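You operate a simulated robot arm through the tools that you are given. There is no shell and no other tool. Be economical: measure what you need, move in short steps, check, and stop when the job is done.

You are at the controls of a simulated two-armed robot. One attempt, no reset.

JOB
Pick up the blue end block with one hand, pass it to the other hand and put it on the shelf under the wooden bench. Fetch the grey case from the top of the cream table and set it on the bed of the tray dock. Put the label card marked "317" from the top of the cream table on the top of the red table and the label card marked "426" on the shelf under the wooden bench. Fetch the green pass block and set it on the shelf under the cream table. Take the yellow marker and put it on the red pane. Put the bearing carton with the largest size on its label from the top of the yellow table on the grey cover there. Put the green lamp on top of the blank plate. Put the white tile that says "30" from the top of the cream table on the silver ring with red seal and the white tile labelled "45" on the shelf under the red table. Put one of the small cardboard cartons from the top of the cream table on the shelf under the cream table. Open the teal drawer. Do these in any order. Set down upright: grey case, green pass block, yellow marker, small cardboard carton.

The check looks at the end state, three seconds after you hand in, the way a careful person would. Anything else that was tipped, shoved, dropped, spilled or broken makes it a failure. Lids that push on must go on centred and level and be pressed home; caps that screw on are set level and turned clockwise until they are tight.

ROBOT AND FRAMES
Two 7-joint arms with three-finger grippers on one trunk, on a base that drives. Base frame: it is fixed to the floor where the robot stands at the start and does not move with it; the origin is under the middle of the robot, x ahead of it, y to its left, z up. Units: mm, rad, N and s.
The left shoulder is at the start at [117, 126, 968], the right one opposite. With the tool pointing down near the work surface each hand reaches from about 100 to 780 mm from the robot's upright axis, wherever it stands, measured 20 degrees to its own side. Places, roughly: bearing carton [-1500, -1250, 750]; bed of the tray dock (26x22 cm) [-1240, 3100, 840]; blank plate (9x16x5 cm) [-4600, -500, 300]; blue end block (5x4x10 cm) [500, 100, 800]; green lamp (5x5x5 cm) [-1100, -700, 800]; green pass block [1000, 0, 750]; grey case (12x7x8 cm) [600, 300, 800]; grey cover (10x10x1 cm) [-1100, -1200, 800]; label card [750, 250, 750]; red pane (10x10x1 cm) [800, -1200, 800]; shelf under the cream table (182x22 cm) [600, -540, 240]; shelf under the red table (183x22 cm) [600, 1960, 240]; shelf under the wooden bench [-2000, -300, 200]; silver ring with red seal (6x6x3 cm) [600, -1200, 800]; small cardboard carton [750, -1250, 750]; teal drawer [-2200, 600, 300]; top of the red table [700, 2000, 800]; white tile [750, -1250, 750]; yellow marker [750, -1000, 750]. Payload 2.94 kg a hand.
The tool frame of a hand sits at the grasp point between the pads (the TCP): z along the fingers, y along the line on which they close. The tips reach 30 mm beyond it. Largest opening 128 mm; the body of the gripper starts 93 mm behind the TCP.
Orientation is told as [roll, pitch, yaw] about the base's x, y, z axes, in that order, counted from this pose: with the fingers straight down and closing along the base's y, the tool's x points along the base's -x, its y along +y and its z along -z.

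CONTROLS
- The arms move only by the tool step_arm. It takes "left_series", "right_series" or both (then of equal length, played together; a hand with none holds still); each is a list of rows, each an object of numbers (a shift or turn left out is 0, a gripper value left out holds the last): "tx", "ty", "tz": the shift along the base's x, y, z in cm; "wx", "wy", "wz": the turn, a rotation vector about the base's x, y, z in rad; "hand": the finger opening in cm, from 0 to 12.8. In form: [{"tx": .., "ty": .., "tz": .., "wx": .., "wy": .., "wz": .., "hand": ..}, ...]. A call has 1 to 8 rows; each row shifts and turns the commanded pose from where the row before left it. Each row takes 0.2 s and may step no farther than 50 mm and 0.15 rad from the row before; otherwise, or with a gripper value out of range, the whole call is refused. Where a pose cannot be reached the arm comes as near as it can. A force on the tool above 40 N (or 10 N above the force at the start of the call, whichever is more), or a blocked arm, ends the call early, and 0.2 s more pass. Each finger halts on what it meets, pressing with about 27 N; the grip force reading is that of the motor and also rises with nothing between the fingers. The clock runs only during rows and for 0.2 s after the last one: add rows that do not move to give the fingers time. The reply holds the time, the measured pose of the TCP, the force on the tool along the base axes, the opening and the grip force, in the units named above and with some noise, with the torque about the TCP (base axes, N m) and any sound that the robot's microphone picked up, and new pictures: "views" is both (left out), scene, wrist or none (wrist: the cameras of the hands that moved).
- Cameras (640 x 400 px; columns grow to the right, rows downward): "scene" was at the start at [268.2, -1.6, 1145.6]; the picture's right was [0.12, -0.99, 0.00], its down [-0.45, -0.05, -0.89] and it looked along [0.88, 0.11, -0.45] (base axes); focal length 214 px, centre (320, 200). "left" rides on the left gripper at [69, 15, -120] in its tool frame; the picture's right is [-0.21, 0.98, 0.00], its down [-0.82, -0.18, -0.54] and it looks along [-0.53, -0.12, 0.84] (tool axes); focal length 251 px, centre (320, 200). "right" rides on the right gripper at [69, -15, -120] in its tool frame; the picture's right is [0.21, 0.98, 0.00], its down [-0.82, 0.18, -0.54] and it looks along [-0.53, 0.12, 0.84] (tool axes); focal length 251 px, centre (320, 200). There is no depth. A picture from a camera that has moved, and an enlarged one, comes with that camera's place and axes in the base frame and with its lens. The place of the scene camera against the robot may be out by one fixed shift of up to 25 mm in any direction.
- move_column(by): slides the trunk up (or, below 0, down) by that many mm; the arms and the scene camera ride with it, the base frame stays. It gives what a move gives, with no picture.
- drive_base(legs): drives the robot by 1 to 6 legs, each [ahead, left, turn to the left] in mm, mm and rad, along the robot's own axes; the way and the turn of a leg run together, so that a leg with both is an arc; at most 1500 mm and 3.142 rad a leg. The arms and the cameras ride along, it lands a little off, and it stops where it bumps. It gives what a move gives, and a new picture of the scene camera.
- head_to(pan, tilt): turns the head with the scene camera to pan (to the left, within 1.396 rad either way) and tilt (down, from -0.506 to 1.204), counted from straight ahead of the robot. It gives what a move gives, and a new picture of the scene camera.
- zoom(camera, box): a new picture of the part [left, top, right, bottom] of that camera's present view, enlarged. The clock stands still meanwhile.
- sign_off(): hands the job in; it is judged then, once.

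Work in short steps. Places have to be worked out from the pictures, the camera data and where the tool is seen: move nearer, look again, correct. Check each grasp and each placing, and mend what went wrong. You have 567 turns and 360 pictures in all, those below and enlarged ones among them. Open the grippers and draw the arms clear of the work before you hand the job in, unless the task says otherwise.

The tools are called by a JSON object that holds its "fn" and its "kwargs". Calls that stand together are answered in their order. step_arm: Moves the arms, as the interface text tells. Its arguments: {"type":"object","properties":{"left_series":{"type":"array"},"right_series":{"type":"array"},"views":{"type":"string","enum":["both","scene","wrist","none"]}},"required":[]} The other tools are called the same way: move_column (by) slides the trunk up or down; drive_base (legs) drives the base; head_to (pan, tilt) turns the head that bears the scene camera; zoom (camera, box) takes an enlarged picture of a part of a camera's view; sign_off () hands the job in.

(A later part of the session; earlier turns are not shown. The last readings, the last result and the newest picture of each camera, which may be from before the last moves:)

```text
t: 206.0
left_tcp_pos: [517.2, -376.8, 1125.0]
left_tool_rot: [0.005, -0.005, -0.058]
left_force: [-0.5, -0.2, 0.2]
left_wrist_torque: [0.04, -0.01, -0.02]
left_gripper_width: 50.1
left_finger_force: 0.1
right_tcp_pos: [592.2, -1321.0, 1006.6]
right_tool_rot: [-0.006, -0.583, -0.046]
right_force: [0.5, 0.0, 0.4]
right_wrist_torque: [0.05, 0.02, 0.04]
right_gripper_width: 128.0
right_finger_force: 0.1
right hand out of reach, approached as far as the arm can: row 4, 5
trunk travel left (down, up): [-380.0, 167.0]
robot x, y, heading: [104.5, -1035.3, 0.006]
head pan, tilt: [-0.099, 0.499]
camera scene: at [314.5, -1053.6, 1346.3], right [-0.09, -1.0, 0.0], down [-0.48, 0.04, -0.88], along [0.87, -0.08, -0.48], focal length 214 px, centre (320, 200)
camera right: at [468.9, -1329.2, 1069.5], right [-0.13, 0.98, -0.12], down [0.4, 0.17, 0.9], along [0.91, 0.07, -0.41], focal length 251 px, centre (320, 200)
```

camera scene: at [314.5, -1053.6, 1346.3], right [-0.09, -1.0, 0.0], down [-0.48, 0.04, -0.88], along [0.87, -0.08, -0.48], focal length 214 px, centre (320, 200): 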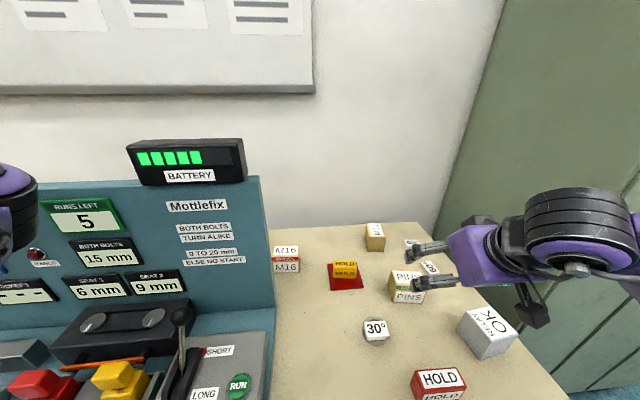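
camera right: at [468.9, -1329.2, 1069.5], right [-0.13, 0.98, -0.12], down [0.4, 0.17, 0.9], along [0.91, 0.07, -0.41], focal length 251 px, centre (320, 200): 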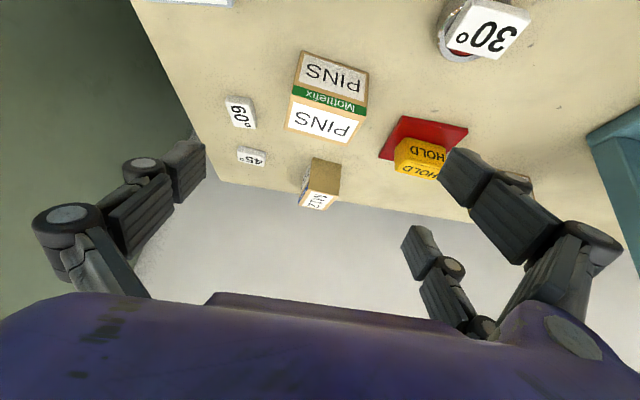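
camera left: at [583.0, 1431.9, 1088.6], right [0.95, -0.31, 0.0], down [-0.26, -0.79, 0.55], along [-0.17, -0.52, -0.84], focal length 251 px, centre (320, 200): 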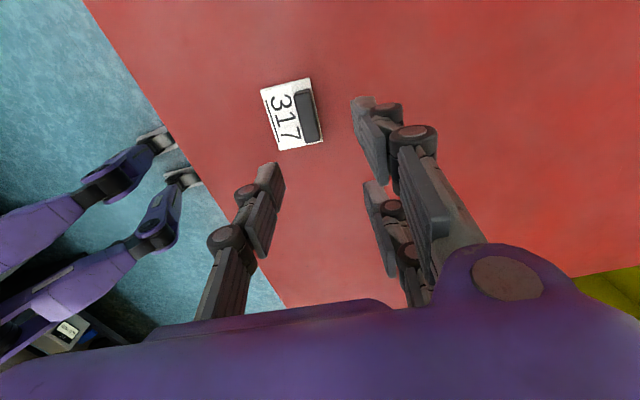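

PINS carton: about 83×52×70 mm, centre (696,-1321), turned -0.145. I move to a pre-grasp along the tilted tool axis.

{"fn": "step_arm", "kwargs": {"right_series": [{"tx": 1.6, "ty": 0.3, "tz": -3, "wz": -0.1, "hand": 11}, {"tx": 1.6, "ty": 0.3, "tz": -3}, {"tx": 1.7, "ty": 0.2, "tz": -3}], "views": "wrist"}}

```text
t: 206.8
left_tcp_pos: [517.5, -376.7, 1122.8]
left_tool_rot: [0.006, -0.003, -0.06]
left_force: [-0.2, -0.7, 0.1]
left_wrist_torque: [-0.03, 0.02, -0.02]
left_gripper_width: 50.0
left_finger_force: 0.0
right_tcp_pos: [642.6, -1310.7, 918.2]
right_tool_rot: [-0.009, -0.584, -0.148]
right_force: [-0.1, -0.4, -0.8]
right_wrist_torque: [-0.02, 0.02, -0.02]
right_gripper_width: 109.8
right_finger_force: 0.1
trunk travel left (down, up): [-380.0, 167.0]
robot x, y, heading: [101.5, -1036.2, 0.009]
head pan, tilt: [-0.099, 0.499]
camera right: at [517.6, -1307.2, 980.5], right [-0.03, 0.99, -0.13], down [0.41, 0.13, 0.9], along [0.91, -0.03, -0.41], focal length 251 px, centre (320, 200)
```

right: 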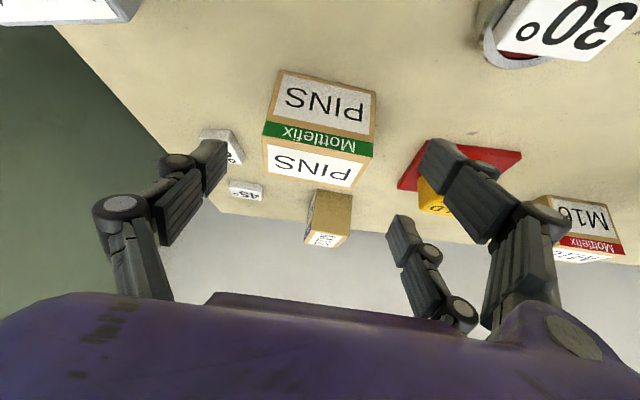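

Aligned. Slide in and grip.

{"fn": "step_arm", "kwargs": {"right_series": [{"tx": 1.58, "ty": -0.34, "tz": -2.54}, {"tx": 1.58, "ty": -0.34, "tz": -2.54}, {"tx": 1.58, "ty": -0.34, "tz": -2.54}, {"hand": 8}, {"hand": 7.3}, {}], "views": "wrist"}}

```text
t: 208.2
left_tcp_pos: [516.5, -377.9, 1123.7]
left_tool_rot: [0.007, -0.006, -0.059]
left_force: [0.6, 0.7, -0.6]
left_wrist_torque: [0.0, 0.0, -0.03]
left_gripper_width: 50.2
left_finger_force: 0.0
right_tcp_pos: [691.5, -1321.2, 842.3]
right_tool_rot: [-0.007, -0.584, -0.148]
right_force: [1.1, 0.4, -0.3]
right_wrist_torque: [0.21, -0.24, 0.02]
right_gripper_width: 84.6
right_finger_force: 26.9
trunk travel left (down, up): [-380.0, 167.0]
robot x, y, heading: [105.8, -1034.4, 0.006]
head pan, tilt: [-0.099, 0.499]
camera right: at [566.1, -1317.8, 904.9], right [-0.03, 0.99, -0.12], down [0.41, 0.13, 0.9], along [0.91, -0.02, -0.41], focal length 251 px, centre (320, 200)
```

right: 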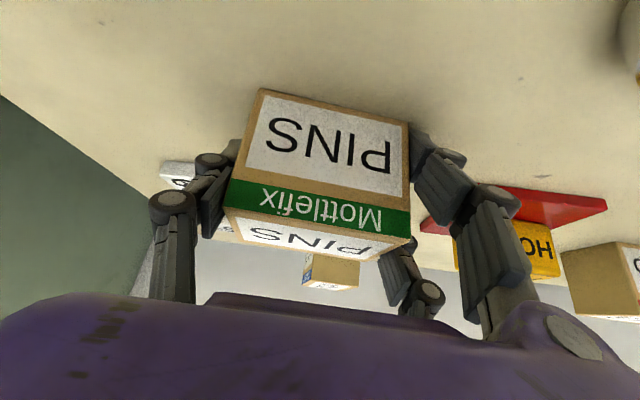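

Gripped. Lift straight up, then back off.

{"fn": "step_arm", "kwargs": {"right_series": [{"tz": 4.5}, {"tz": 4.5}, {"tz": 4.5}, {"tz": 4, "tx": -2}, {"tx": -4, "ty": 1}, {"tx": -4, "ty": 1}], "views": "wrist"}}

{"fn": "drive_base", "kwargs": {"legs": [[-550, 0, 0]]}}

```text
t: 209.6
left_tcp_pos: [513.3, -375.8, 1124.5]
left_tool_rot: [0.002, -0.006, -0.058]
left_force: [-1.1, 0.9, -0.7]
left_wrist_torque: [-0.04, -0.06, -0.02]
left_gripper_width: 50.0
left_finger_force: 0.1
right_tcp_pos: [590.0, -1312.1, 1018.1]
right_tool_rot: [-0.004, -0.587, -0.173]
right_force: [-1.1, 0.9, -3.2]
right_wrist_torque: [0.0, 0.01, -0.04]
right_gripper_width: 84.5
right_finger_force: 26.7
right hand out of reach, approached as far as the arm can: row 6
trunk travel left (down, up): [-380.0, 167.0]
robot x, y, heading: [103.2, -1034.0, 0.011]
head pan, tilt: [-0.099, 0.499]
camera right: at [465.3, -1305.2, 1079.6], right [-0.01, 0.99, -0.12], down [0.41, 0.11, 0.91], along [0.91, -0.05, -0.41], focal length 251 px, centre (320, 200)
```

right: 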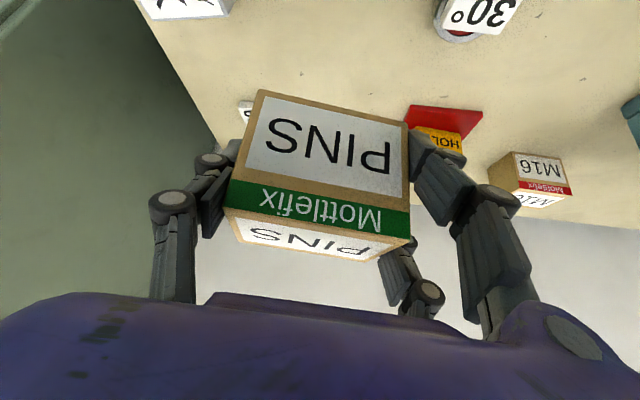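

```text
t: 212.8
left_tcp_pos: [-28.9, -379.6, 1124.0]
left_tool_rot: [0.006, -0.005, -0.058]
left_force: [-0.3, 0.1, 0.1]
left_wrist_torque: [0.0, 0.0, -0.05]
left_gripper_width: 50.0
left_finger_force: 0.2
right_tcp_pos: [51.9, -1315.3, 1018.6]
right_tool_rot: [-0.004, -0.594, -0.172]
right_force: [-0.5, 0.4, -3.4]
right_wrist_torque: [-0.01, 0.06, 0.0]
right_gripper_width: 84.9
right_finger_force: 26.6
trunk travel left (down, up): [-380.0, 167.0]
robot x, y, heading: [-439.4, -1036.7, 0.013]
head pan, tilt: [-0.099, 0.499]
camera scene: at [-228.5, -1056.7, 1346.2], right [-0.09, -1.0, 0.0], down [-0.48, 0.04, -0.88], along [0.87, -0.08, -0.48], focal length 214 px, centre (320, 200)
```

scene: 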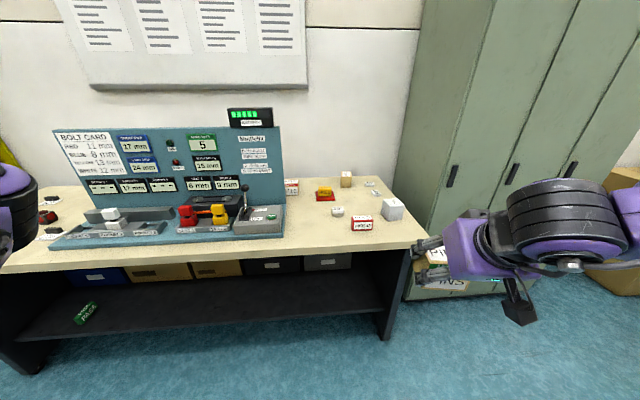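

The carton is held. I check the pass block on the shelf from here.

{"fn": "zoom", "kwargs": {"camera": "scene", "box": [40, 270, 160, 345]}}

{"fn": "move_column", "kwargs": {"by": -380}}

```text
5.33 times, centred on (100, 308) of scene
camera zoom: at [-228.5, -1056.7, 1346.2], right [-0.09, -1.0, 0.0], down [-0.48, 0.04, -0.88], along [0.87, -0.08, -0.48], focal length 1144 px, centre (1493, -373)
```

zoom: 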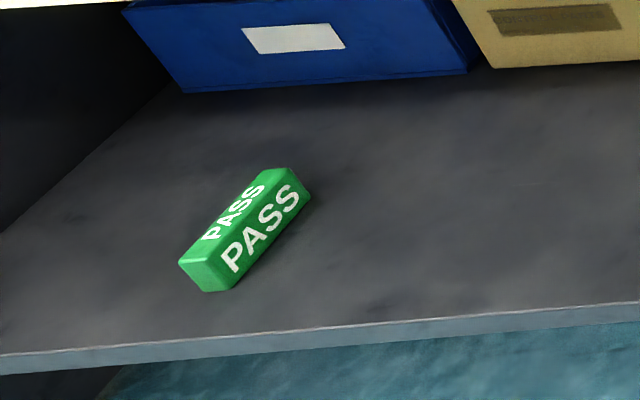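

```text
t: 216.4
left_tcp_pos: [-28.6, -381.0, 744.0]
left_tool_rot: [0.005, -0.004, -0.056]
left_force: [-0.2, -0.2, -1.1]
left_wrist_torque: [0.01, 0.03, 0.0]
left_gripper_width: 49.9
left_finger_force: 0.0
right_tcp_pos: [81.4, -1315.9, 537.7]
right_tool_rot: [-0.055, -0.316, -0.147]
right_force: [0.2, 0.3, -4.5]
right_wrist_torque: [0.01, 0.01, 0.0]
right_gripper_width: 84.6
right_finger_force: 26.6
trunk travel left (down, up): [0.0, 547.0]
robot x, y, heading: [-441.1, -1035.4, 0.01]
head pan, tilt: [-0.099, 0.499]
```

Pass block is upright. The right hand's pose changed during lowering; I restore its pitch.

{"fn": "step_arm", "kwargs": {"right_series": [{"wy": -0.13, "tx": 3}, {"wy": -0.13, "tx": 3}, {}], "views": "both"}}

```text
t: 217.2
left_tcp_pos: [-29.0, -380.5, 745.0]
left_tool_rot: [0.005, -0.005, -0.057]
left_force: [0.0, 0.0, -0.1]
left_wrist_torque: [0.0, 0.0, 0.0]
left_gripper_width: 49.9
left_finger_force: 0.1
right_tcp_pos: [141.5, -1315.4, 537.7]
right_tool_rot: [-0.011, -0.575, -0.166]
right_force: [-0.3, 0.8, -4.7]
right_wrist_torque: [0.04, 0.01, -0.01]
right_gripper_width: 84.4
right_finger_force: 27.1
trunk travel left (down, up): [0.0, 547.0]
robot x, y, heading: [-437.7, -1038.2, 0.013]
head pan, tilt: [-0.099, 0.499]
camera scene: at [-113.6, -1055.5, 957.7], right [-0.09, -1.0, 0.0], down [-0.48, 0.04, -0.88], along [0.87, -0.08, -0.48], focal length 214 px, centre (320, 200)
camera right: at [17.8, -1309.1, 600.8], right [-0.01, 0.99, -0.12], down [0.42, 0.12, 0.9], along [0.91, -0.04, -0.42], focal length 251 px, centre (320, 200)
```

scene: 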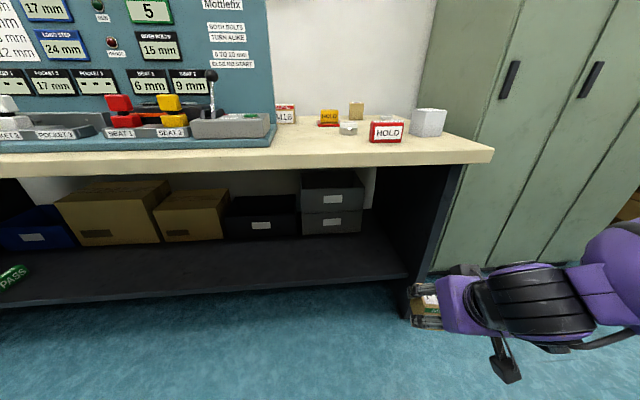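
right: 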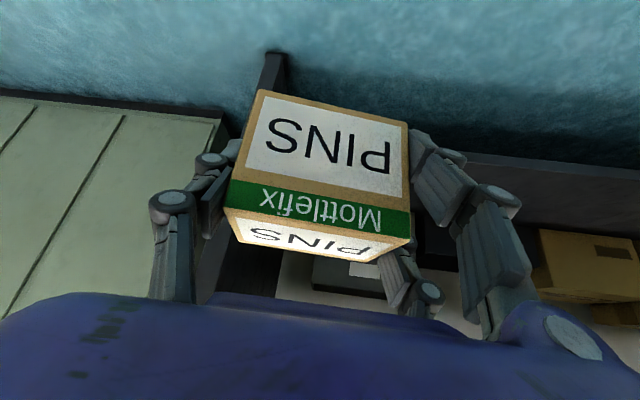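

I lower the right hand to z≈400, raise the left hand out of the way, then shift left clear of the table leg.

{"fn": "step_arm", "kwargs": {"left_series": [{"tz": 4.5}, {"tz": 4.5}, {"tz": 4.5}, {"tz": 4.5}], "right_series": [{"tz": -4}, {"tz": -4}, {"tz": -4}, {"tz": -1.5}], "views": "none"}}

{"fn": "drive_base", "kwargs": {"legs": [[0, 250, 0], [300, 0, 0]]}}

```text
t: 218.2
left_tcp_pos: [-28.2, -380.1, 920.8]
left_tool_rot: [0.006, -0.003, -0.056]
left_force: [0.4, -0.3, -0.5]
left_wrist_torque: [0.02, -0.01, 0.04]
left_gripper_width: 50.0
left_finger_force: 0.0
right_tcp_pos: [142.1, -1314.7, 402.8]
right_tool_rot: [-0.009, -0.574, -0.168]
right_force: [0.0, -0.4, -4.8]
right_wrist_torque: [-0.01, 0.05, 0.03]
right_gripper_width: 84.7
right_finger_force: 26.9
trunk travel left (down, up): [0.0, 547.0]
robot x, y, heading: [-437.7, -1041.2, 0.012]
head pan, tilt: [-0.099, 0.499]
```

```text
t: 222.7
left_tcp_pos: [274.2, -130.5, 921.3]
left_tool_rot: [0.007, -0.002, -0.062]
left_force: [-0.7, 0.1, 0.1]
left_wrist_torque: [0.03, 0.03, -0.01]
left_gripper_width: 50.2
left_finger_force: 0.1
right_tcp_pos: [438.1, -1065.4, 403.6]
right_tool_rot: [-0.012, -0.573, -0.173]
right_force: [-0.8, -0.7, -3.6]
right_wrist_torque: [0.01, 0.05, 0.04]
right_gripper_width: 84.7
right_finger_force: 27.1
trunk travel left (down, up): [0.0, 547.0]
robot x, y, heading: [-145.7, -783.9, 0.001]
head pan, tilt: [-0.099, 0.499]
camera scene: at [182.7, -805.2, 957.6], right [-0.1, -1.0, 0.0], down [-0.48, 0.05, -0.88], along [0.87, -0.08, -0.48], focal length 214 px, centre (320, 200)
```

scene: 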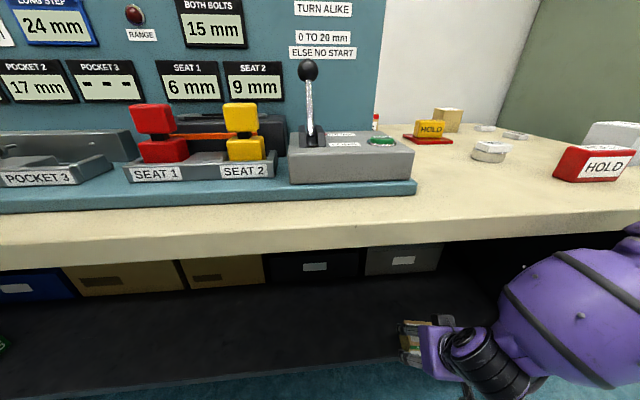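

Clear. I drive in 140 mm more, then lower near the shelf.

{"fn": "drive_base", "kwargs": {"legs": [[140, 0, 0]]}}

{"fn": "step_arm", "kwargs": {"right_series": [{"tz": -4}, {"tz": -4}, {"tz": -1.5}, {"wy": -0.01}], "views": "wrist"}}

```text
t: 223.8
left_tcp_pos: [334.0, -131.7, 920.3]
left_tool_rot: [0.003, -0.008, -0.069]
left_force: [-0.8, 0.2, 0.7]
left_wrist_torque: [-0.01, 0.0, 0.03]
left_gripper_width: 49.7
left_finger_force: 0.1
right_tcp_pos: [437.9, -1068.4, 385.8]
right_tool_rot: [-0.019, -0.478, -0.171]
right_force: [0.4, 0.2, -4.2]
right_wrist_torque: [0.04, 0.01, 0.0]
right_gripper_width: 84.5
right_finger_force: 27.2
trunk travel left (down, up): [0.0, 547.0]
robot x, y, heading: [-94.8, -783.4, -0.007]
head pan, tilt: [-0.099, 0.499]
stopped in leg 1: the robot was blocked; the commanded pose is now the measured one
camera scene: at [236.3, -805.8, 958.4], right [-0.11, -0.99, 0.0], down [-0.47, 0.05, -0.88], along [0.87, -0.09, -0.48], focal length 214 px, centre (320, 200)
```

scene: 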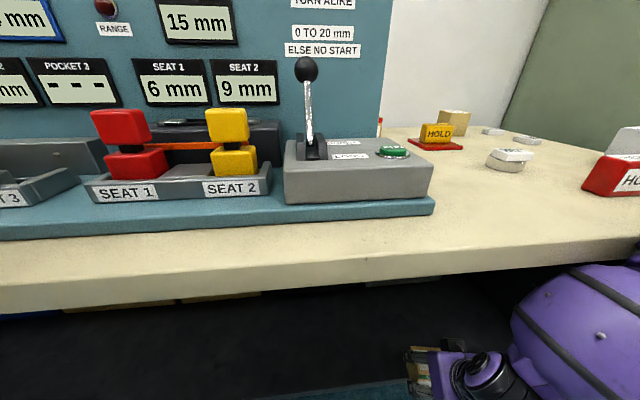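

```text
t: 224.8
left_tcp_pos: [335.2, -131.7, 920.8]
left_tool_rot: [0.002, -0.005, -0.071]
left_force: [0.2, 0.1, 0.1]
left_wrist_torque: [0.0, 0.01, 0.0]
left_gripper_width: 50.3
left_finger_force: 0.0
right_tcp_pos: [455.0, -1060.0, 301.6]
right_tool_rot: [-0.02, -0.47, -0.17]
right_force: [-0.1, 0.0, -3.8]
right_wrist_torque: [0.02, 0.02, -0.01]
right_gripper_width: 84.6
right_finger_force: 26.3
right hand out of reach, approached as far as the arm can: row 2, 3
trunk travel left (down, up): [0.0, 547.0]
robot x, y, heading: [-89.2, -779.0, -0.01]
head pan, tilt: [-0.099, 0.499]
camera right: at [339.0, -1054.3, 378.0], right [-0.02, 0.99, -0.12], down [0.52, 0.11, 0.85], along [0.86, -0.05, -0.51], focal length 251 px, centre (320, 200)
```

right: 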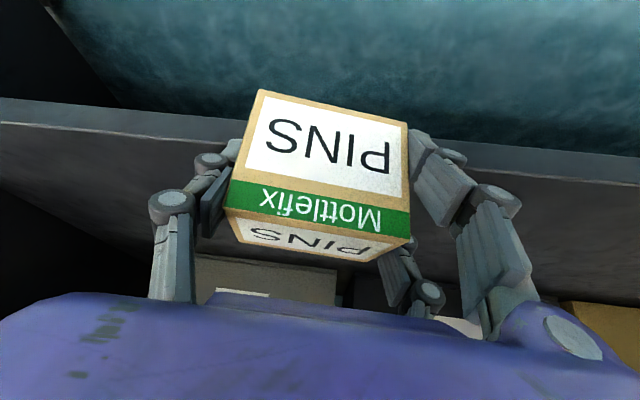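

The right forearm met the table edge. I back off and look at the arm's posture.

{"fn": "drive_base", "kwargs": {"legs": [[-250, 0, 0]]}}

{"fn": "head_to", "kwargs": {"pan": -0.6, "tilt": 0.9}}

```text
t: 226.6
left_tcp_pos: [87.7, -129.4, 921.4]
left_tool_rot: [0.002, -0.005, -0.068]
left_force: [-0.7, -0.8, -0.1]
left_wrist_torque: [0.0, -0.02, 0.02]
left_gripper_width: 50.0
left_finger_force: 0.1
right_tcp_pos: [210.0, -1058.3, 302.2]
right_tool_rot: [-0.022, -0.469, -0.167]
right_force: [-0.5, 0.3, -3.7]
right_wrist_torque: [0.01, 0.0, 0.0]
right_gripper_width: 84.7
right_finger_force: 27.3
trunk travel left (down, up): [0.0, 547.0]
robot x, y, heading: [-332.5, -779.2, -0.008]
head pan, tilt: [-0.099, 0.499]
camera scene: at [-8.2, -803.7, 957.8], right [-0.1, -0.99, 0.0], down [-0.48, 0.05, -0.88], along [0.87, -0.09, -0.48], focal length 214 px, centre (320, 200)
```

scene: 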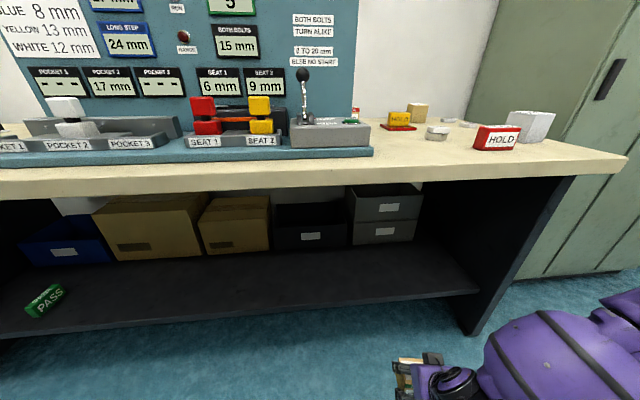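

```text
t: 227.5
left_tcp_pos: [87.8, -129.4, 920.4]
left_tool_rot: [0.003, -0.004, -0.069]
left_force: [-1.5, 0.2, -0.7]
left_wrist_torque: [0.01, 0.0, 0.05]
left_gripper_width: 49.9
left_finger_force: 0.0
right_tcp_pos: [210.4, -1058.2, 300.8]
right_tool_rot: [-0.024, -0.47, -0.168]
right_force: [-0.9, 0.0, -4.8]
right_wrist_torque: [0.02, 0.03, -0.02]
right_gripper_width: 84.6
right_finger_force: 26.9
trunk travel left (down, up): [0.0, 547.0]
robot x, y, heading: [-331.7, -779.1, -0.009]
head pan, tilt: [-0.6, 0.901]
camera scene: at [-30.9, -834.9, 928.6], right [-0.52, -0.86, 0.0], down [-0.64, 0.38, -0.67], along [0.57, -0.34, -0.74], focal length 214 px, centre (320, 200)
```

scene: 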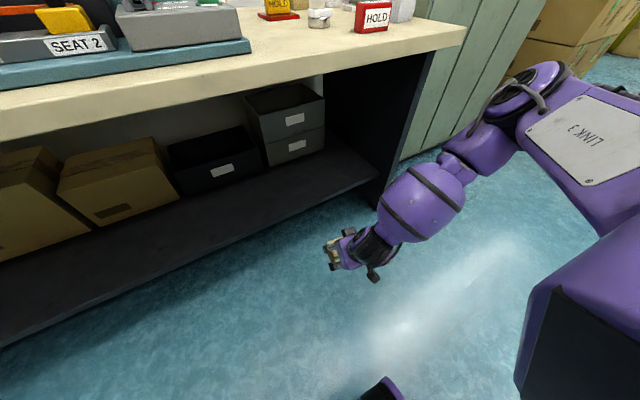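

The elbow sticks out forward and right. I extend the hand ahead to straighten the arm and restore the pitch.

{"fn": "step_arm", "kwargs": {"right_series": [{"tx": 4, "ty": 1.5, "tz": 2, "wy": -0.06}, {"tx": 4, "ty": 1.5, "tz": 2, "wy": -0.05}, {"tx": 4, "ty": 1.5, "tz": 1}, {"tx": 4, "ty": 1.5}], "views": "scene"}}

```text
t: 228.5
left_tcp_pos: [88.1, -129.5, 919.8]
left_tool_rot: [0.004, -0.005, -0.068]
left_force: [-0.1, 0.7, 0.2]
left_wrist_torque: [0.01, 0.01, 0.0]
left_gripper_width: 49.9
left_finger_force: 0.1
right_tcp_pos: [371.3, -999.1, 350.5]
right_tool_rot: [-0.002, -0.575, -0.178]
right_force: [-0.2, -0.3, -4.7]
right_wrist_torque: [0.0, 0.03, 0.0]
right_gripper_width: 84.6
right_finger_force: 26.9
trunk travel left (down, up): [0.0, 547.0]
robot x, y, heading: [-334.2, -781.2, -0.0]
head pan, tilt: [-0.6, 0.901]
camera scene: at [-34.2, -837.0, 925.6], right [-0.56, -0.83, 0.0], down [-0.64, 0.43, -0.64], along [0.53, -0.36, -0.77], focal length 214 px, centre (320, 200)
```

scene: 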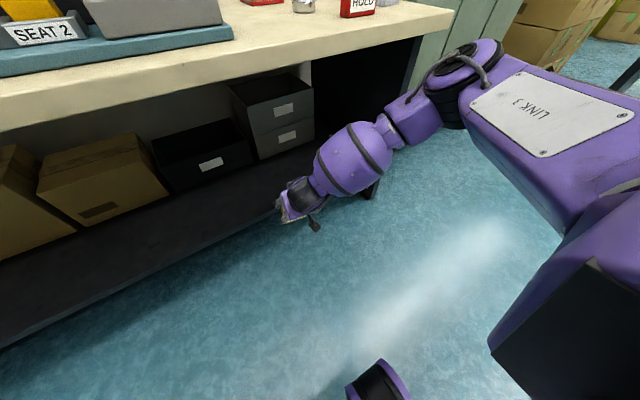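

I straighten the arm differently: raise the trunk 150 mm and lower the hand by as much.

{"fn": "move_column", "kwargs": {"by": 150}}

{"fn": "step_arm", "kwargs": {"right_series": [{"tz": -4}, {"tz": -4}, {"tz": -4}, {"tz": -3}], "views": "scene"}}

```text
t: 230.2
left_tcp_pos: [88.5, -128.5, 1070.5]
left_tool_rot: [0.004, -0.005, -0.068]
left_force: [0.4, 0.0, 0.1]
left_wrist_torque: [-0.04, 0.04, 0.01]
left_gripper_width: 50.0
left_finger_force: 0.1
right_tcp_pos: [372.0, -999.7, 529.8]
right_tool_rot: [0.008, -0.613, -0.183]
right_force: [-0.6, -0.7, -5.0]
right_wrist_torque: [0.02, 0.05, 0.0]
right_gripper_width: 84.8
right_finger_force: 27.3
trunk travel left (down, up): [-150.0, 397.0]
robot x, y, heading: [-339.0, -779.2, -0.005]
head pan, tilt: [-0.6, 0.901]
```

```text
t: 231.2
left_tcp_pos: [87.1, -128.6, 1071.0]
left_tool_rot: [0.003, -0.004, -0.068]
left_force: [0.3, 0.4, -0.6]
left_wrist_torque: [0.02, 0.0, -0.03]
left_gripper_width: 50.0
left_finger_force: 0.1
right_tcp_pos: [329.1, -1056.2, 454.4]
right_tool_rot: [0.009, -0.614, -0.184]
right_force: [-0.3, -0.3, -3.7]
right_wrist_torque: [0.0, 0.03, 0.01]
right_gripper_width: 84.8
right_finger_force: 27.9
right hand out of reach, approached as far as the arm can: row 1, 2, 3, 4
trunk travel left (down, up): [-150.0, 397.0]
robot x, y, heading: [-331.5, -781.9, 0.001]
head pan, tilt: [-0.6, 0.901]
camera scene: at [-80.3, -836.3, 1072.0], right [-0.55, -0.83, 0.0], down [-0.65, 0.43, -0.63], along [0.53, -0.35, -0.78], focal length 214 px, centre (320, 200)
```

scene: 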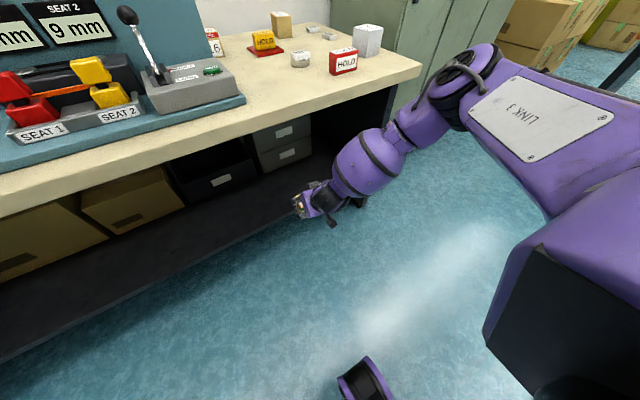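

Still limited. In the earlier good posture the hand was near the robot's centre line with more pitch. I go back down and move the hand inward, with yaw 0 and pitch about -0.75.

{"fn": "move_column", "kwargs": {"by": -150}}

{"fn": "step_arm", "kwargs": {"right_series": [{"ty": 4, "tz": 2, "wz": 0.06}, {"ty": 4, "tz": 2, "wz": 0.06}, {"ty": 4, "tz": 2, "wz": 0.06}, {"ty": 4, "wy": -0.07}, {"wy": -0.07}], "views": "scene"}}

```text
t: 233.0
left_tcp_pos: [86.8, -127.5, 920.3]
left_tool_rot: [0.002, -0.006, -0.068]
left_force: [0.8, 0.1, -0.6]
left_wrist_torque: [-0.03, -0.04, 0.03]
left_gripper_width: 50.2
left_finger_force: 0.0
right_tcp_pos: [329.8, -1053.2, 305.0]
right_tool_rot: [0.008, -0.616, -0.181]
right_force: [0.5, 0.2, -4.5]
right_wrist_torque: [-0.01, 0.03, -0.05]
right_gripper_width: 84.9
right_finger_force: 26.5
trunk travel left (down, up): [0.0, 547.0]
robot x, y, heading: [-329.9, -778.0, -0.003]
head pan, tilt: [-0.6, 0.901]
```

```text
t: 234.2
left_tcp_pos: [87.9, -129.6, 920.8]
left_tool_rot: [0.004, -0.005, -0.067]
left_force: [-1.1, -0.7, -0.6]
left_wrist_torque: [0.0, 0.04, -0.02]
left_gripper_width: 50.2
left_finger_force: 0.1
right_tcp_pos: [331.5, -921.4, 395.1]
right_tool_rot: [0.004, -0.742, -0.001]
right_force: [-0.1, -0.1, -3.4]
right_wrist_torque: [0.01, 0.07, 0.03]
right_gripper_width: 84.8
right_finger_force: 27.4
right hand out of reach, approached as far as the arm can: row 4, 5
trunk travel left (down, up): [0.0, 547.0]
robot x, y, heading: [-333.8, -781.7, -0.001]
head pan, tilt: [-0.6, 0.901]
camera scene: at [-30.7, -834.2, 928.3], right [-0.51, -0.86, 0.0], down [-0.64, 0.38, -0.67], along [0.57, -0.34, -0.75], focal length 214 px, centre (320, 200)
```

scene: 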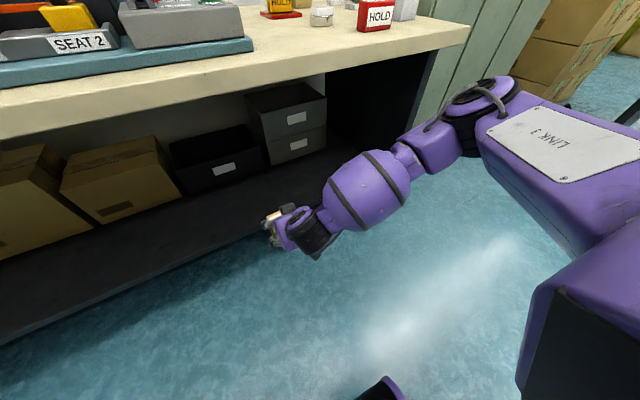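

The elbow sits about 230 mm behind the hand at table height, so placing near the shelf's front (x≈535) works. I first try to extend the hand a little more.

{"fn": "step_arm", "kwargs": {"right_series": [{"tx": 3, "tz": -1.5}, {"tx": 3, "tz": -1.5}, {"tx": 2, "tz": -1}], "views": "scene"}}

```text
t: 235.0
left_tcp_pos: [87.0, -128.5, 920.0]
left_tool_rot: [0.003, -0.005, -0.07]
left_force: [0.1, 0.2, 0.3]
left_wrist_torque: [0.03, 0.0, -0.01]
left_gripper_width: 50.1
left_finger_force: 0.0
right_tcp_pos: [398.3, -953.6, 380.6]
right_tool_rot: [0.01, -0.755, -0.004]
right_force: [1.0, 0.9, -3.1]
right_wrist_torque: [-0.03, 0.03, 0.01]
right_gripper_width: 85.1
right_finger_force: 27.0
right hand out of reach, approached as far as the arm can: row 1, 2, 3
trunk travel left (down, up): [0.0, 547.0]
robot x, y, heading: [-332.6, -780.9, -0.01]
head pan, tilt: [-0.6, 0.901]
camera scene: at [-30.6, -834.3, 928.3], right [-0.51, -0.86, 0.0], down [-0.64, 0.38, -0.67], along [0.57, -0.34, -0.75], focal length 214 px, centre (320, 200)
```

scene: 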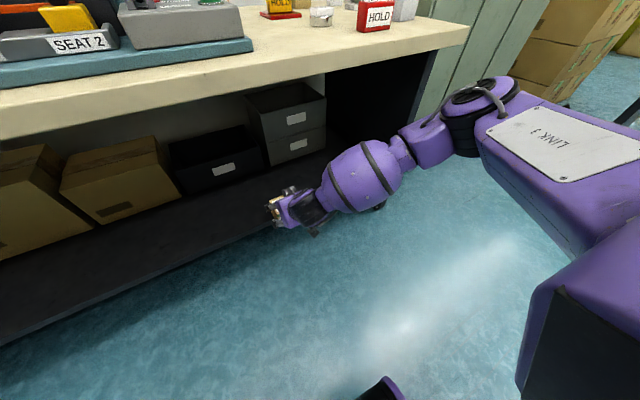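

Good reach now. The carton must be level, so I return the pitch to -0.584.

{"fn": "step_arm", "kwargs": {"right_series": [{"wy": 0.09}, {"wy": 0.082}, {}], "views": "wrist"}}

```text
t: 235.8
left_tcp_pos: [86.8, -127.7, 921.1]
left_tool_rot: [0.004, -0.005, -0.068]
left_force: [0.0, 0.7, 0.7]
left_wrist_torque: [0.01, 0.03, 0.01]
left_gripper_width: 50.2
left_finger_force: 0.1
right_tcp_pos: [397.9, -952.8, 383.0]
right_tool_rot: [0.01, -0.583, -0.001]
right_force: [-0.1, 0.5, -4.1]
right_wrist_torque: [-0.03, 0.02, -0.01]
right_gripper_width: 84.5
right_finger_force: 27.0
trunk travel left (down, up): [0.0, 547.0]
robot x, y, heading: [-336.5, -778.8, -0.004]
head pan, tilt: [-0.6, 0.901]
camera right: at [274.7, -969.9, 444.6], right [-0.18, 0.98, -0.11], down [0.39, 0.17, 0.91], along [0.9, 0.12, -0.41], focal length 251 px, centre (320, 200)
```

right: 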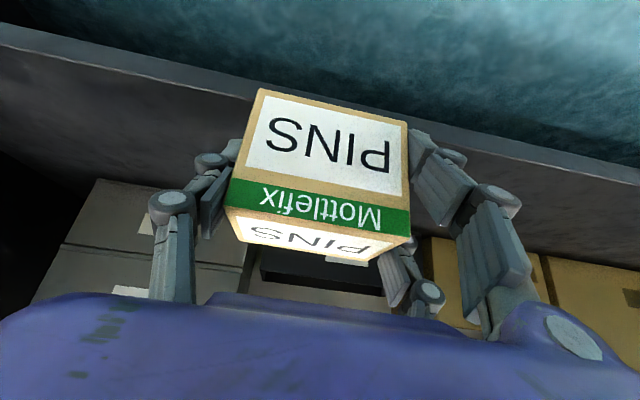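

The shelf's front edge is at x≈488. I drive in 165 mm so the carton centre will be near x≈568.

{"fn": "drive_base", "kwargs": {"legs": [[165, 0, 0]]}}

{"fn": "step_arm", "kwargs": {"right_series": [{"tz": -3}, {"tz": -3}, {"tz": -2}], "views": "wrist"}}

```text
t: 237.2
left_tcp_pos: [252.4, -128.3, 920.5]
left_tool_rot: [0.003, -0.006, -0.068]
left_force: [0.0, 0.1, -1.0]
left_wrist_torque: [-0.04, 0.05, 0.01]
left_gripper_width: 50.4
left_finger_force: 0.1
right_tcp_pos: [562.7, -953.3, 382.1]
right_tool_rot: [0.009, -0.584, 0.0]
right_force: [-0.2, -0.9, -3.9]
right_wrist_torque: [0.02, 0.05, 0.03]
right_gripper_width: 84.7
right_finger_force: 27.4
trunk travel left (down, up): [0.0, 547.0]
robot x, y, heading: [-167.9, -780.9, -0.003]
head pan, tilt: [-0.6, 0.901]
camera scene: at [133.9, -835.8, 927.9], right [-0.52, -0.85, 0.0], down [-0.64, 0.39, -0.66], along [0.56, -0.35, -0.75], focal length 214 px, centre (320, 200)
```

scene: 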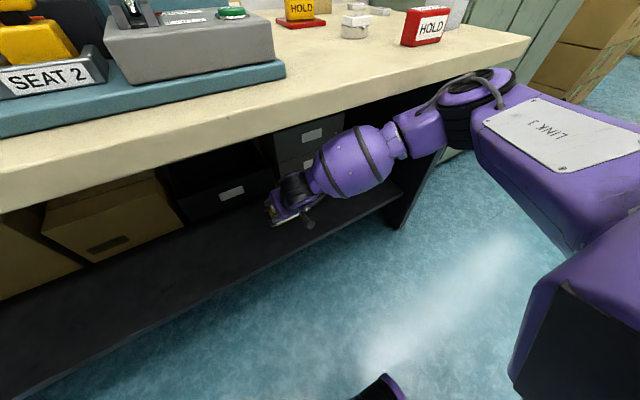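

```text
t: 238.0
left_tcp_pos: [252.9, -128.9, 920.1]
left_tool_rot: [0.002, -0.006, -0.067]
left_force: [-0.5, 0.4, 0.3]
left_wrist_torque: [0.02, -0.05, 0.03]
left_gripper_width: 49.8
left_finger_force: 0.1
right_tcp_pos: [548.6, -976.2, 341.8]
right_tool_rot: [0.012, -0.583, -0.001]
right_force: [-0.4, -0.3, -4.2]
right_wrist_torque: [0.0, 0.04, -0.02]
right_gripper_width: 84.9
right_finger_force: 26.8
right hand out of reach, approached as far as the arm can: row 1, 2, 3
trunk travel left (down, up): [0.0, 547.0]
robot x, y, heading: [-172.4, -779.1, -0.0]
head pan, tilt: [-0.6, 0.901]
camera right: at [424.9, -992.8, 404.6], right [-0.18, 0.98, -0.11], down [0.39, 0.17, 0.91], along [0.9, 0.12, -0.41], focal length 251 px, centre (320, 200)
```

right: 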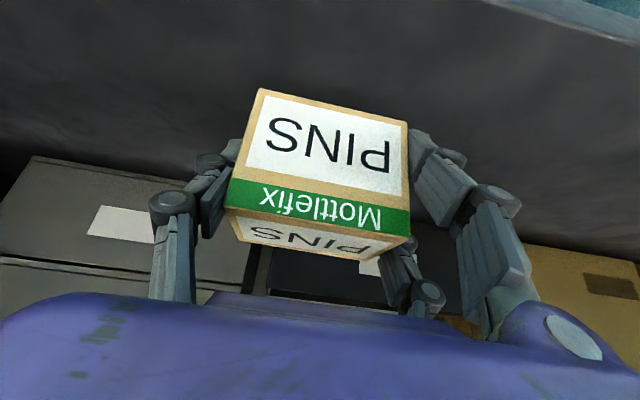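

Reach is limiting; I lower while pulling in slightly, then compensate with the base.

{"fn": "step_arm", "kwargs": {"right_series": [{"tx": -1.5, "ty": -2, "tz": -2}, {"tx": -1.5, "ty": -2, "tz": -2}], "views": "wrist"}}

```text
t: 238.6
left_tcp_pos: [251.9, -128.4, 921.5]
left_tool_rot: [0.004, -0.004, -0.067]
left_force: [-0.9, 1.7, 0.1]
left_wrist_torque: [0.03, 0.03, 0.01]
left_gripper_width: 49.9
left_finger_force: 0.0
right_tcp_pos: [520.8, -1016.6, 300.9]
right_tool_rot: [0.011, -0.582, -0.001]
right_force: [0.8, -0.3, -4.1]
right_wrist_torque: [-0.01, 0.04, 0.01]
right_gripper_width: 84.7
right_finger_force: 27.1
trunk travel left (down, up): [0.0, 547.0]
robot x, y, heading: [-170.4, -780.2, -0.005]
head pan, tilt: [-0.6, 0.901]
camera right: at [395.7, -1033.0, 363.8], right [-0.18, 0.98, -0.11], down [0.39, 0.17, 0.91], along [0.9, 0.12, -0.41], focal length 251 px, centre (320, 200)
```

right: 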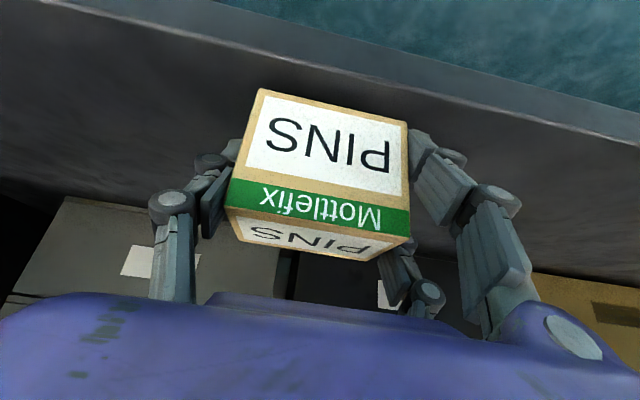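

Bottom is ~1 cm above the shelf. I drive ahead 40 mm, then lower to contact.

{"fn": "drive_base", "kwargs": {"legs": [[40, 0, 0]]}}

{"fn": "step_arm", "kwargs": {"right_series": [{"tz": -0.4}, {"tz": -0.4}, {"tz": -0.3}], "views": "none"}}

```text
t: 239.5
left_tcp_pos: [291.6, -129.5, 918.9]
left_tool_rot: [0.002, -0.004, -0.067]
left_force: [0.3, -0.1, -0.4]
left_wrist_torque: [-0.05, -0.04, -0.01]
left_gripper_width: 49.9
left_finger_force: 0.1
right_tcp_pos: [558.4, -1017.3, 302.7]
right_tool_rot: [0.009, -0.586, -0.002]
right_force: [-0.8, 0.0, -4.5]
right_wrist_torque: [-0.05, 0.04, -0.01]
right_gripper_width: 84.6
right_finger_force: 27.0
trunk travel left (down, up): [0.0, 547.0]
robot x, y, heading: [-129.1, -780.7, -0.006]
head pan, tilt: [-0.6, 0.901]
camera scene: at [171.4, -837.6, 927.3], right [-0.54, -0.84, 0.0], down [-0.63, 0.41, -0.65], along [0.55, -0.36, -0.76], focal length 214 px, centre (320, 200)
```

scene: 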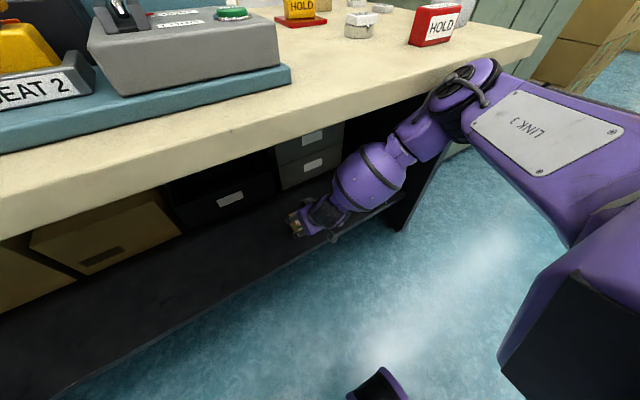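

```text
t: 240.3
left_tcp_pos: [290.6, -129.3, 920.8]
left_tool_rot: [0.003, -0.007, -0.068]
left_force: [0.7, -0.2, -0.3]
left_wrist_torque: [0.03, 0.01, -0.01]
left_gripper_width: 49.9
left_finger_force: 0.1
right_tcp_pos: [560.9, -1016.3, 293.6]
right_tool_rot: [0.01, -0.589, -0.002]
right_force: [-3.5, 0.0, 10.0]
right_wrist_torque: [-0.63, 0.51, -0.09]
right_gripper_width: 85.1
right_finger_force: 26.4
trunk travel left (down, up): [0.0, 547.0]
robot x, y, heading: [-129.0, -782.4, -0.002]
head pan, tilt: [-0.6, 0.901]
```

Contact (14 N). I open fully and withdraw back and up along the tool axis.

{"fn": "step_arm", "kwargs": {"right_series": [{"hand": 11.5}, {}, {"tx": -2.4, "tz": 3.6}, {"tx": -2.4, "tz": 3.6}, {"tx": -2, "tz": 3}], "views": "wrist"}}

```text
t: 241.5
left_tcp_pos: [290.8, -128.8, 921.0]
left_tool_rot: [0.004, -0.004, -0.066]
left_force: [-0.4, 0.5, 0.5]
left_wrist_torque: [0.02, -0.01, 0.01]
left_gripper_width: 49.8
left_finger_force: 0.1
right_tcp_pos: [490.9, -1015.8, 395.1]
right_tool_rot: [0.008, -0.585, -0.003]
right_force: [-0.1, 0.7, -0.2]
right_wrist_torque: [-0.02, 0.03, -0.01]
right_gripper_width: 115.1
right_finger_force: 0.2
trunk travel left (down, up): [0.0, 547.0]
robot x, y, heading: [-134.5, -785.5, -0.001]
head pan, tilt: [-0.6, 0.901]
camera right: at [367.0, -1032.1, 456.5], right [-0.18, 0.98, -0.11], down [0.39, 0.17, 0.91], along [0.9, 0.12, -0.41], focal length 251 px, centre (320, 200)
```

right: 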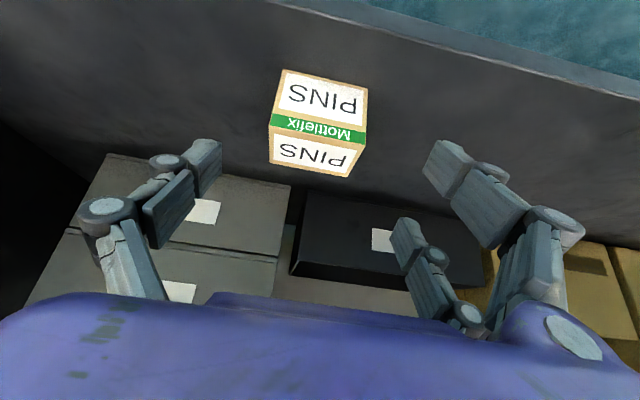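

The carton stands on the shelf. I back out, raise the trunk and lift the right hand for tile 45.

{"fn": "drive_base", "kwargs": {"legs": [[-320, 0, 0]]}}

{"fn": "move_column", "kwargs": {"by": 380}}

{"fn": "step_arm", "kwargs": {"right_series": [{"tz": 4.5}, {"tz": 4.5}, {"tz": 4.5}, {"tz": 4.5}, {"tz": 4.5}, {"tz": 4.5, "ty": -2}, {"tz": 4.5, "ty": -2}, {"hand": 8}], "views": "none"}}

```text
t: 243.6
left_tcp_pos: [-29.1, -127.7, 920.1]
left_tool_rot: [0.002, -0.006, -0.062]
left_force: [0.0, 0.1, 1.0]
left_wrist_torque: [0.0, -0.02, 0.03]
left_gripper_width: 50.1
left_finger_force: 0.1
right_tcp_pos: [174.6, -1012.5, 394.8]
right_tool_rot: [0.009, -0.583, 0.001]
right_force: [-0.5, -0.1, -0.4]
right_wrist_torque: [-0.02, -0.01, -0.02]
right_gripper_width: 114.9
right_finger_force: 0.0
trunk travel left (down, up): [0.0, 547.0]
robot x, y, heading: [-450.1, -781.1, -0.0]
head pan, tilt: [-0.6, 0.901]
camera scene: at [-149.2, -836.2, 924.0], right [-0.56, -0.83, 0.0], down [-0.65, 0.44, -0.62], along [0.51, -0.35, -0.78], focal length 214 px, centre (320, 200)
```

scene: 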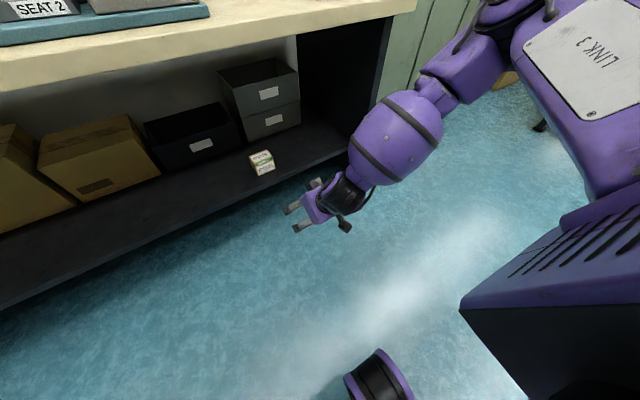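

```text
t: 247.3
left_tcp_pos: [-28.5, -127.5, 1300.2]
left_tool_rot: [0.004, -0.005, -0.063]
left_force: [0.8, 0.7, 0.4]
left_wrist_torque: [0.05, -0.01, 0.01]
left_gripper_width: 50.0
left_finger_force: 0.1
right_tcp_pos: [175.7, -1012.5, 773.4]
right_tool_rot: [0.008, -0.583, 0.002]
right_force: [-0.1, 0.6, 0.6]
right_wrist_torque: [-0.01, 0.02, 0.0]
right_gripper_width: 114.9
right_finger_force: 0.0
trunk travel left (down, up): [-380.0, 167.0]
robot x, y, heading: [-449.3, -779.9, 0.002]
head pan, tilt: [-0.6, 0.901]
```

```text
t: 249.1
left_tcp_pos: [-27.9, -127.9, 1300.2]
left_tool_rot: [0.003, -0.006, -0.062]
left_force: [0.2, 0.3, -1.1]
left_wrist_torque: [-0.02, -0.01, 0.05]
left_gripper_width: 49.9
left_finger_force: 0.1
right_tcp_pos: [173.3, -1053.9, 1090.1]
right_tool_rot: [0.008, -0.583, 0.001]
right_force: [0.0, 0.6, 0.3]
right_wrist_torque: [-0.03, 0.02, -0.01]
right_gripper_width: 79.8
right_finger_force: 0.1
trunk travel left (down, up): [-380.0, 167.0]
robot x, y, heading: [-443.8, -783.8, 0.0]
head pan, tilt: [-0.6, 0.901]
```

Tile 45 lies near (896,-1440), close to the lockers; the left arm suits it better. I retract the right hand and bring the left hand in.

{"fn": "step_arm", "kwargs": {"left_series": [{"tx": 3, "ty": -3.5, "tz": -2}, {"tx": 3, "ty": -3.5, "tz": -2}, {"tx": 3, "ty": -3.5, "tz": -2}, {"tx": 3, "ty": -3.5, "tz": -2}, {"tx": 3, "ty": -3.5, "tz": -2}, {"tx": 3, "ty": -3.5, "tz": -2}, {"tx": 3, "ty": -3.5, "tz": -2}, {"ty": -3.5}], "right_series": [{"wy": 0.12, "tx": -2}, {"wy": 0.12, "tx": -4}, {"wy": 0.12, "tx": -4}, {"wy": 0.12, "tx": -4}, {"wy": 0.1, "tx": -4}, {"tx": -4}, {"tx": -2}, {}], "views": "none"}}

{"fn": "step_arm", "kwargs": {"left_series": [{"ty": -3.5, "tx": 2}, {"ty": -3.5, "tx": 2}, {"ty": -3.5, "tx": 1}], "views": "scene"}}

```text
refused: row 1 steps farther than a row can; nothing moved
```

```text
t: 249.9
left_tcp_pos: [24.6, -236.4, 1301.5]
left_tool_rot: [0.006, -0.006, -0.063]
left_force: [0.4, -0.2, 0.1]
left_wrist_torque: [0.03, -0.01, -0.03]
left_gripper_width: 49.9
left_finger_force: 0.1
right_tcp_pos: [174.1, -1054.4, 1089.5]
right_tool_rot: [0.01, -0.585, 0.001]
right_force: [-0.6, 0.1, 0.3]
right_wrist_torque: [0.04, 0.02, 0.01]
right_gripper_width: 80.0
right_finger_force: 0.1
trunk travel left (down, up): [-380.0, 167.0]
robot x, y, heading: [-447.1, -781.3, -0.0]
head pan, tilt: [-0.6, 0.901]
camera scene: at [-276.0, -851.0, 1311.3], right [-0.74, -0.67, 0.0], down [-0.53, 0.59, -0.61], along [0.41, -0.45, -0.79], focal length 214 px, centre (320, 200)
```

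scene: 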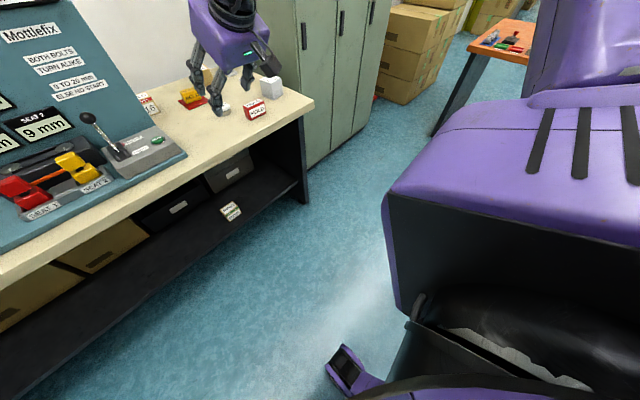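

I redo the combined move within the step limit.

{"fn": "step_arm", "kwargs": {"left_series": [{"tx": 2.5, "ty": -3.5, "tz": -2}, {"tx": 2.5, "ty": -3.5, "tz": -2}, {"tx": 2.5, "ty": -3.5, "tz": -2}, {"tx": 2.5, "ty": -3.5, "tz": -2}, {"tx": 2.5, "ty": -3.5, "tz": -2}, {"tx": 2.5, "ty": -3.5, "tz": -2}, {"tx": 2.5, "ty": -3.5, "tz": -2}, {"ty": -3.5, "tz": -2}], "right_series": [{"wy": 0.12, "tx": -2}, {"wy": 0.12, "tx": -4}, {"wy": 0.12, "tx": -4}, {"wy": 0.12, "tx": -4}, {"wy": 0.1, "tx": -4}, {"tx": -4}, {"tx": -2}, {}], "views": "scene"}}

```text
t: 251.7
left_tcp_pos: [195.4, -514.2, 1141.3]
left_tool_rot: [0.005, -0.006, -0.063]
left_force: [-0.4, -0.7, 0.0]
left_wrist_torque: [0.02, -0.03, 0.01]
left_gripper_width: 50.0
left_finger_force: 0.2
right_tcp_pos: [-66.4, -1053.3, 1089.2]
right_tool_rot: [0.011, -0.004, 0.002]
right_force: [-1.2, 0.3, -0.1]
right_wrist_torque: [0.03, -0.04, 0.0]
right_gripper_width: 80.0
right_finger_force: 0.1
trunk travel left (down, up): [-380.0, 167.0]
robot x, y, heading: [-448.2, -781.4, 0.003]
head pan, tilt: [-0.6, 0.901]
camera scene: at [-264.2, -837.5, 1312.4], right [-0.56, -0.83, 0.0], down [-0.65, 0.44, -0.62], along [0.51, -0.35, -0.78], focal length 214 px, centre (320, 200)
```

scene: 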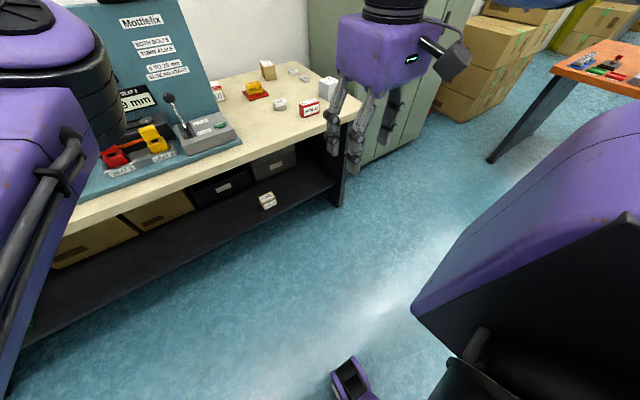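

I drive to the table's right end so the left hand can reach tile 45.

{"fn": "drive_base", "kwargs": {"legs": [[0, -700, 0], [590, 0, 0]]}}

{"fn": "step_arm", "kwargs": {"left_series": [{"ty": -3, "tz": -3}, {"ty": -3, "tz": -3}, {"ty": -3, "tz": -3}, {"ty": -3, "tz": -3, "hand": 8}], "views": "wrist"}}

```text
t: 261.2
left_tcp_pos: [787.8, -1211.7, 1140.8]
left_tool_rot: [0.003, -0.005, -0.069]
left_force: [0.5, -1.0, -1.0]
left_wrist_torque: [0.02, 0.01, 0.01]
left_gripper_width: 50.0
left_finger_force: 0.1
right_tcp_pos: [522.0, -1749.9, 1088.8]
right_tool_rot: [0.011, -0.004, -0.004]
right_force: [0.2, -0.4, 0.8]
right_wrist_torque: [-0.04, 0.01, -0.01]
right_gripper_width: 79.9
right_finger_force: 0.1
trunk travel left (down, up): [-380.0, 167.0]
robot x, y, heading: [145.3, -1478.4, -0.0]
head pan, tilt: [-0.6, 0.901]
camera scene: at [326.1, -1533.3, 1312.4], right [-0.57, -0.82, 0.0], down [-0.64, 0.45, -0.62], along [0.51, -0.35, -0.78], focal length 214 px, centre (320, 200)
```

scene: 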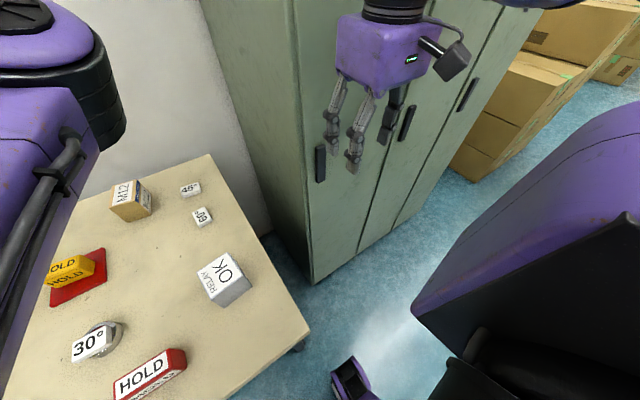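

```text
t: 262.2
left_tcp_pos: [786.6, -1330.1, 1023.0]
left_tool_rot: [0.006, -0.005, -0.067]
left_force: [-0.7, -0.3, -0.1]
left_wrist_torque: [0.03, -0.02, -0.01]
left_gripper_width: 80.0
left_finger_force: 0.0
right_tcp_pos: [522.1, -1750.1, 1087.9]
right_tool_rot: [0.009, -0.003, -0.002]
right_force: [0.4, 0.2, -0.8]
right_wrist_torque: [-0.03, -0.01, 0.01]
right_gripper_width: 80.1
right_finger_force: 0.2
trunk travel left (down, up): [-380.0, 167.0]
robot x, y, heading: [141.2, -1477.6, -0.006]
head pan, tilt: [-0.6, 0.901]
camera left: at [719.5, -1311.5, 1142.5], right [0.28, 0.96, 0.01], down [0.8, -0.24, 0.54], along [0.52, -0.15, -0.84], focal length 251 px, centre (320, 200)
```

left: 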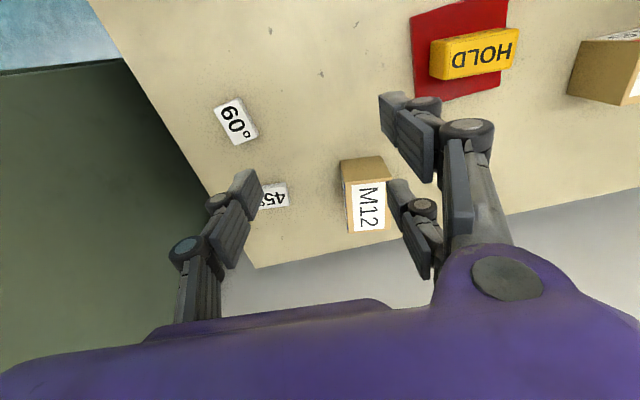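

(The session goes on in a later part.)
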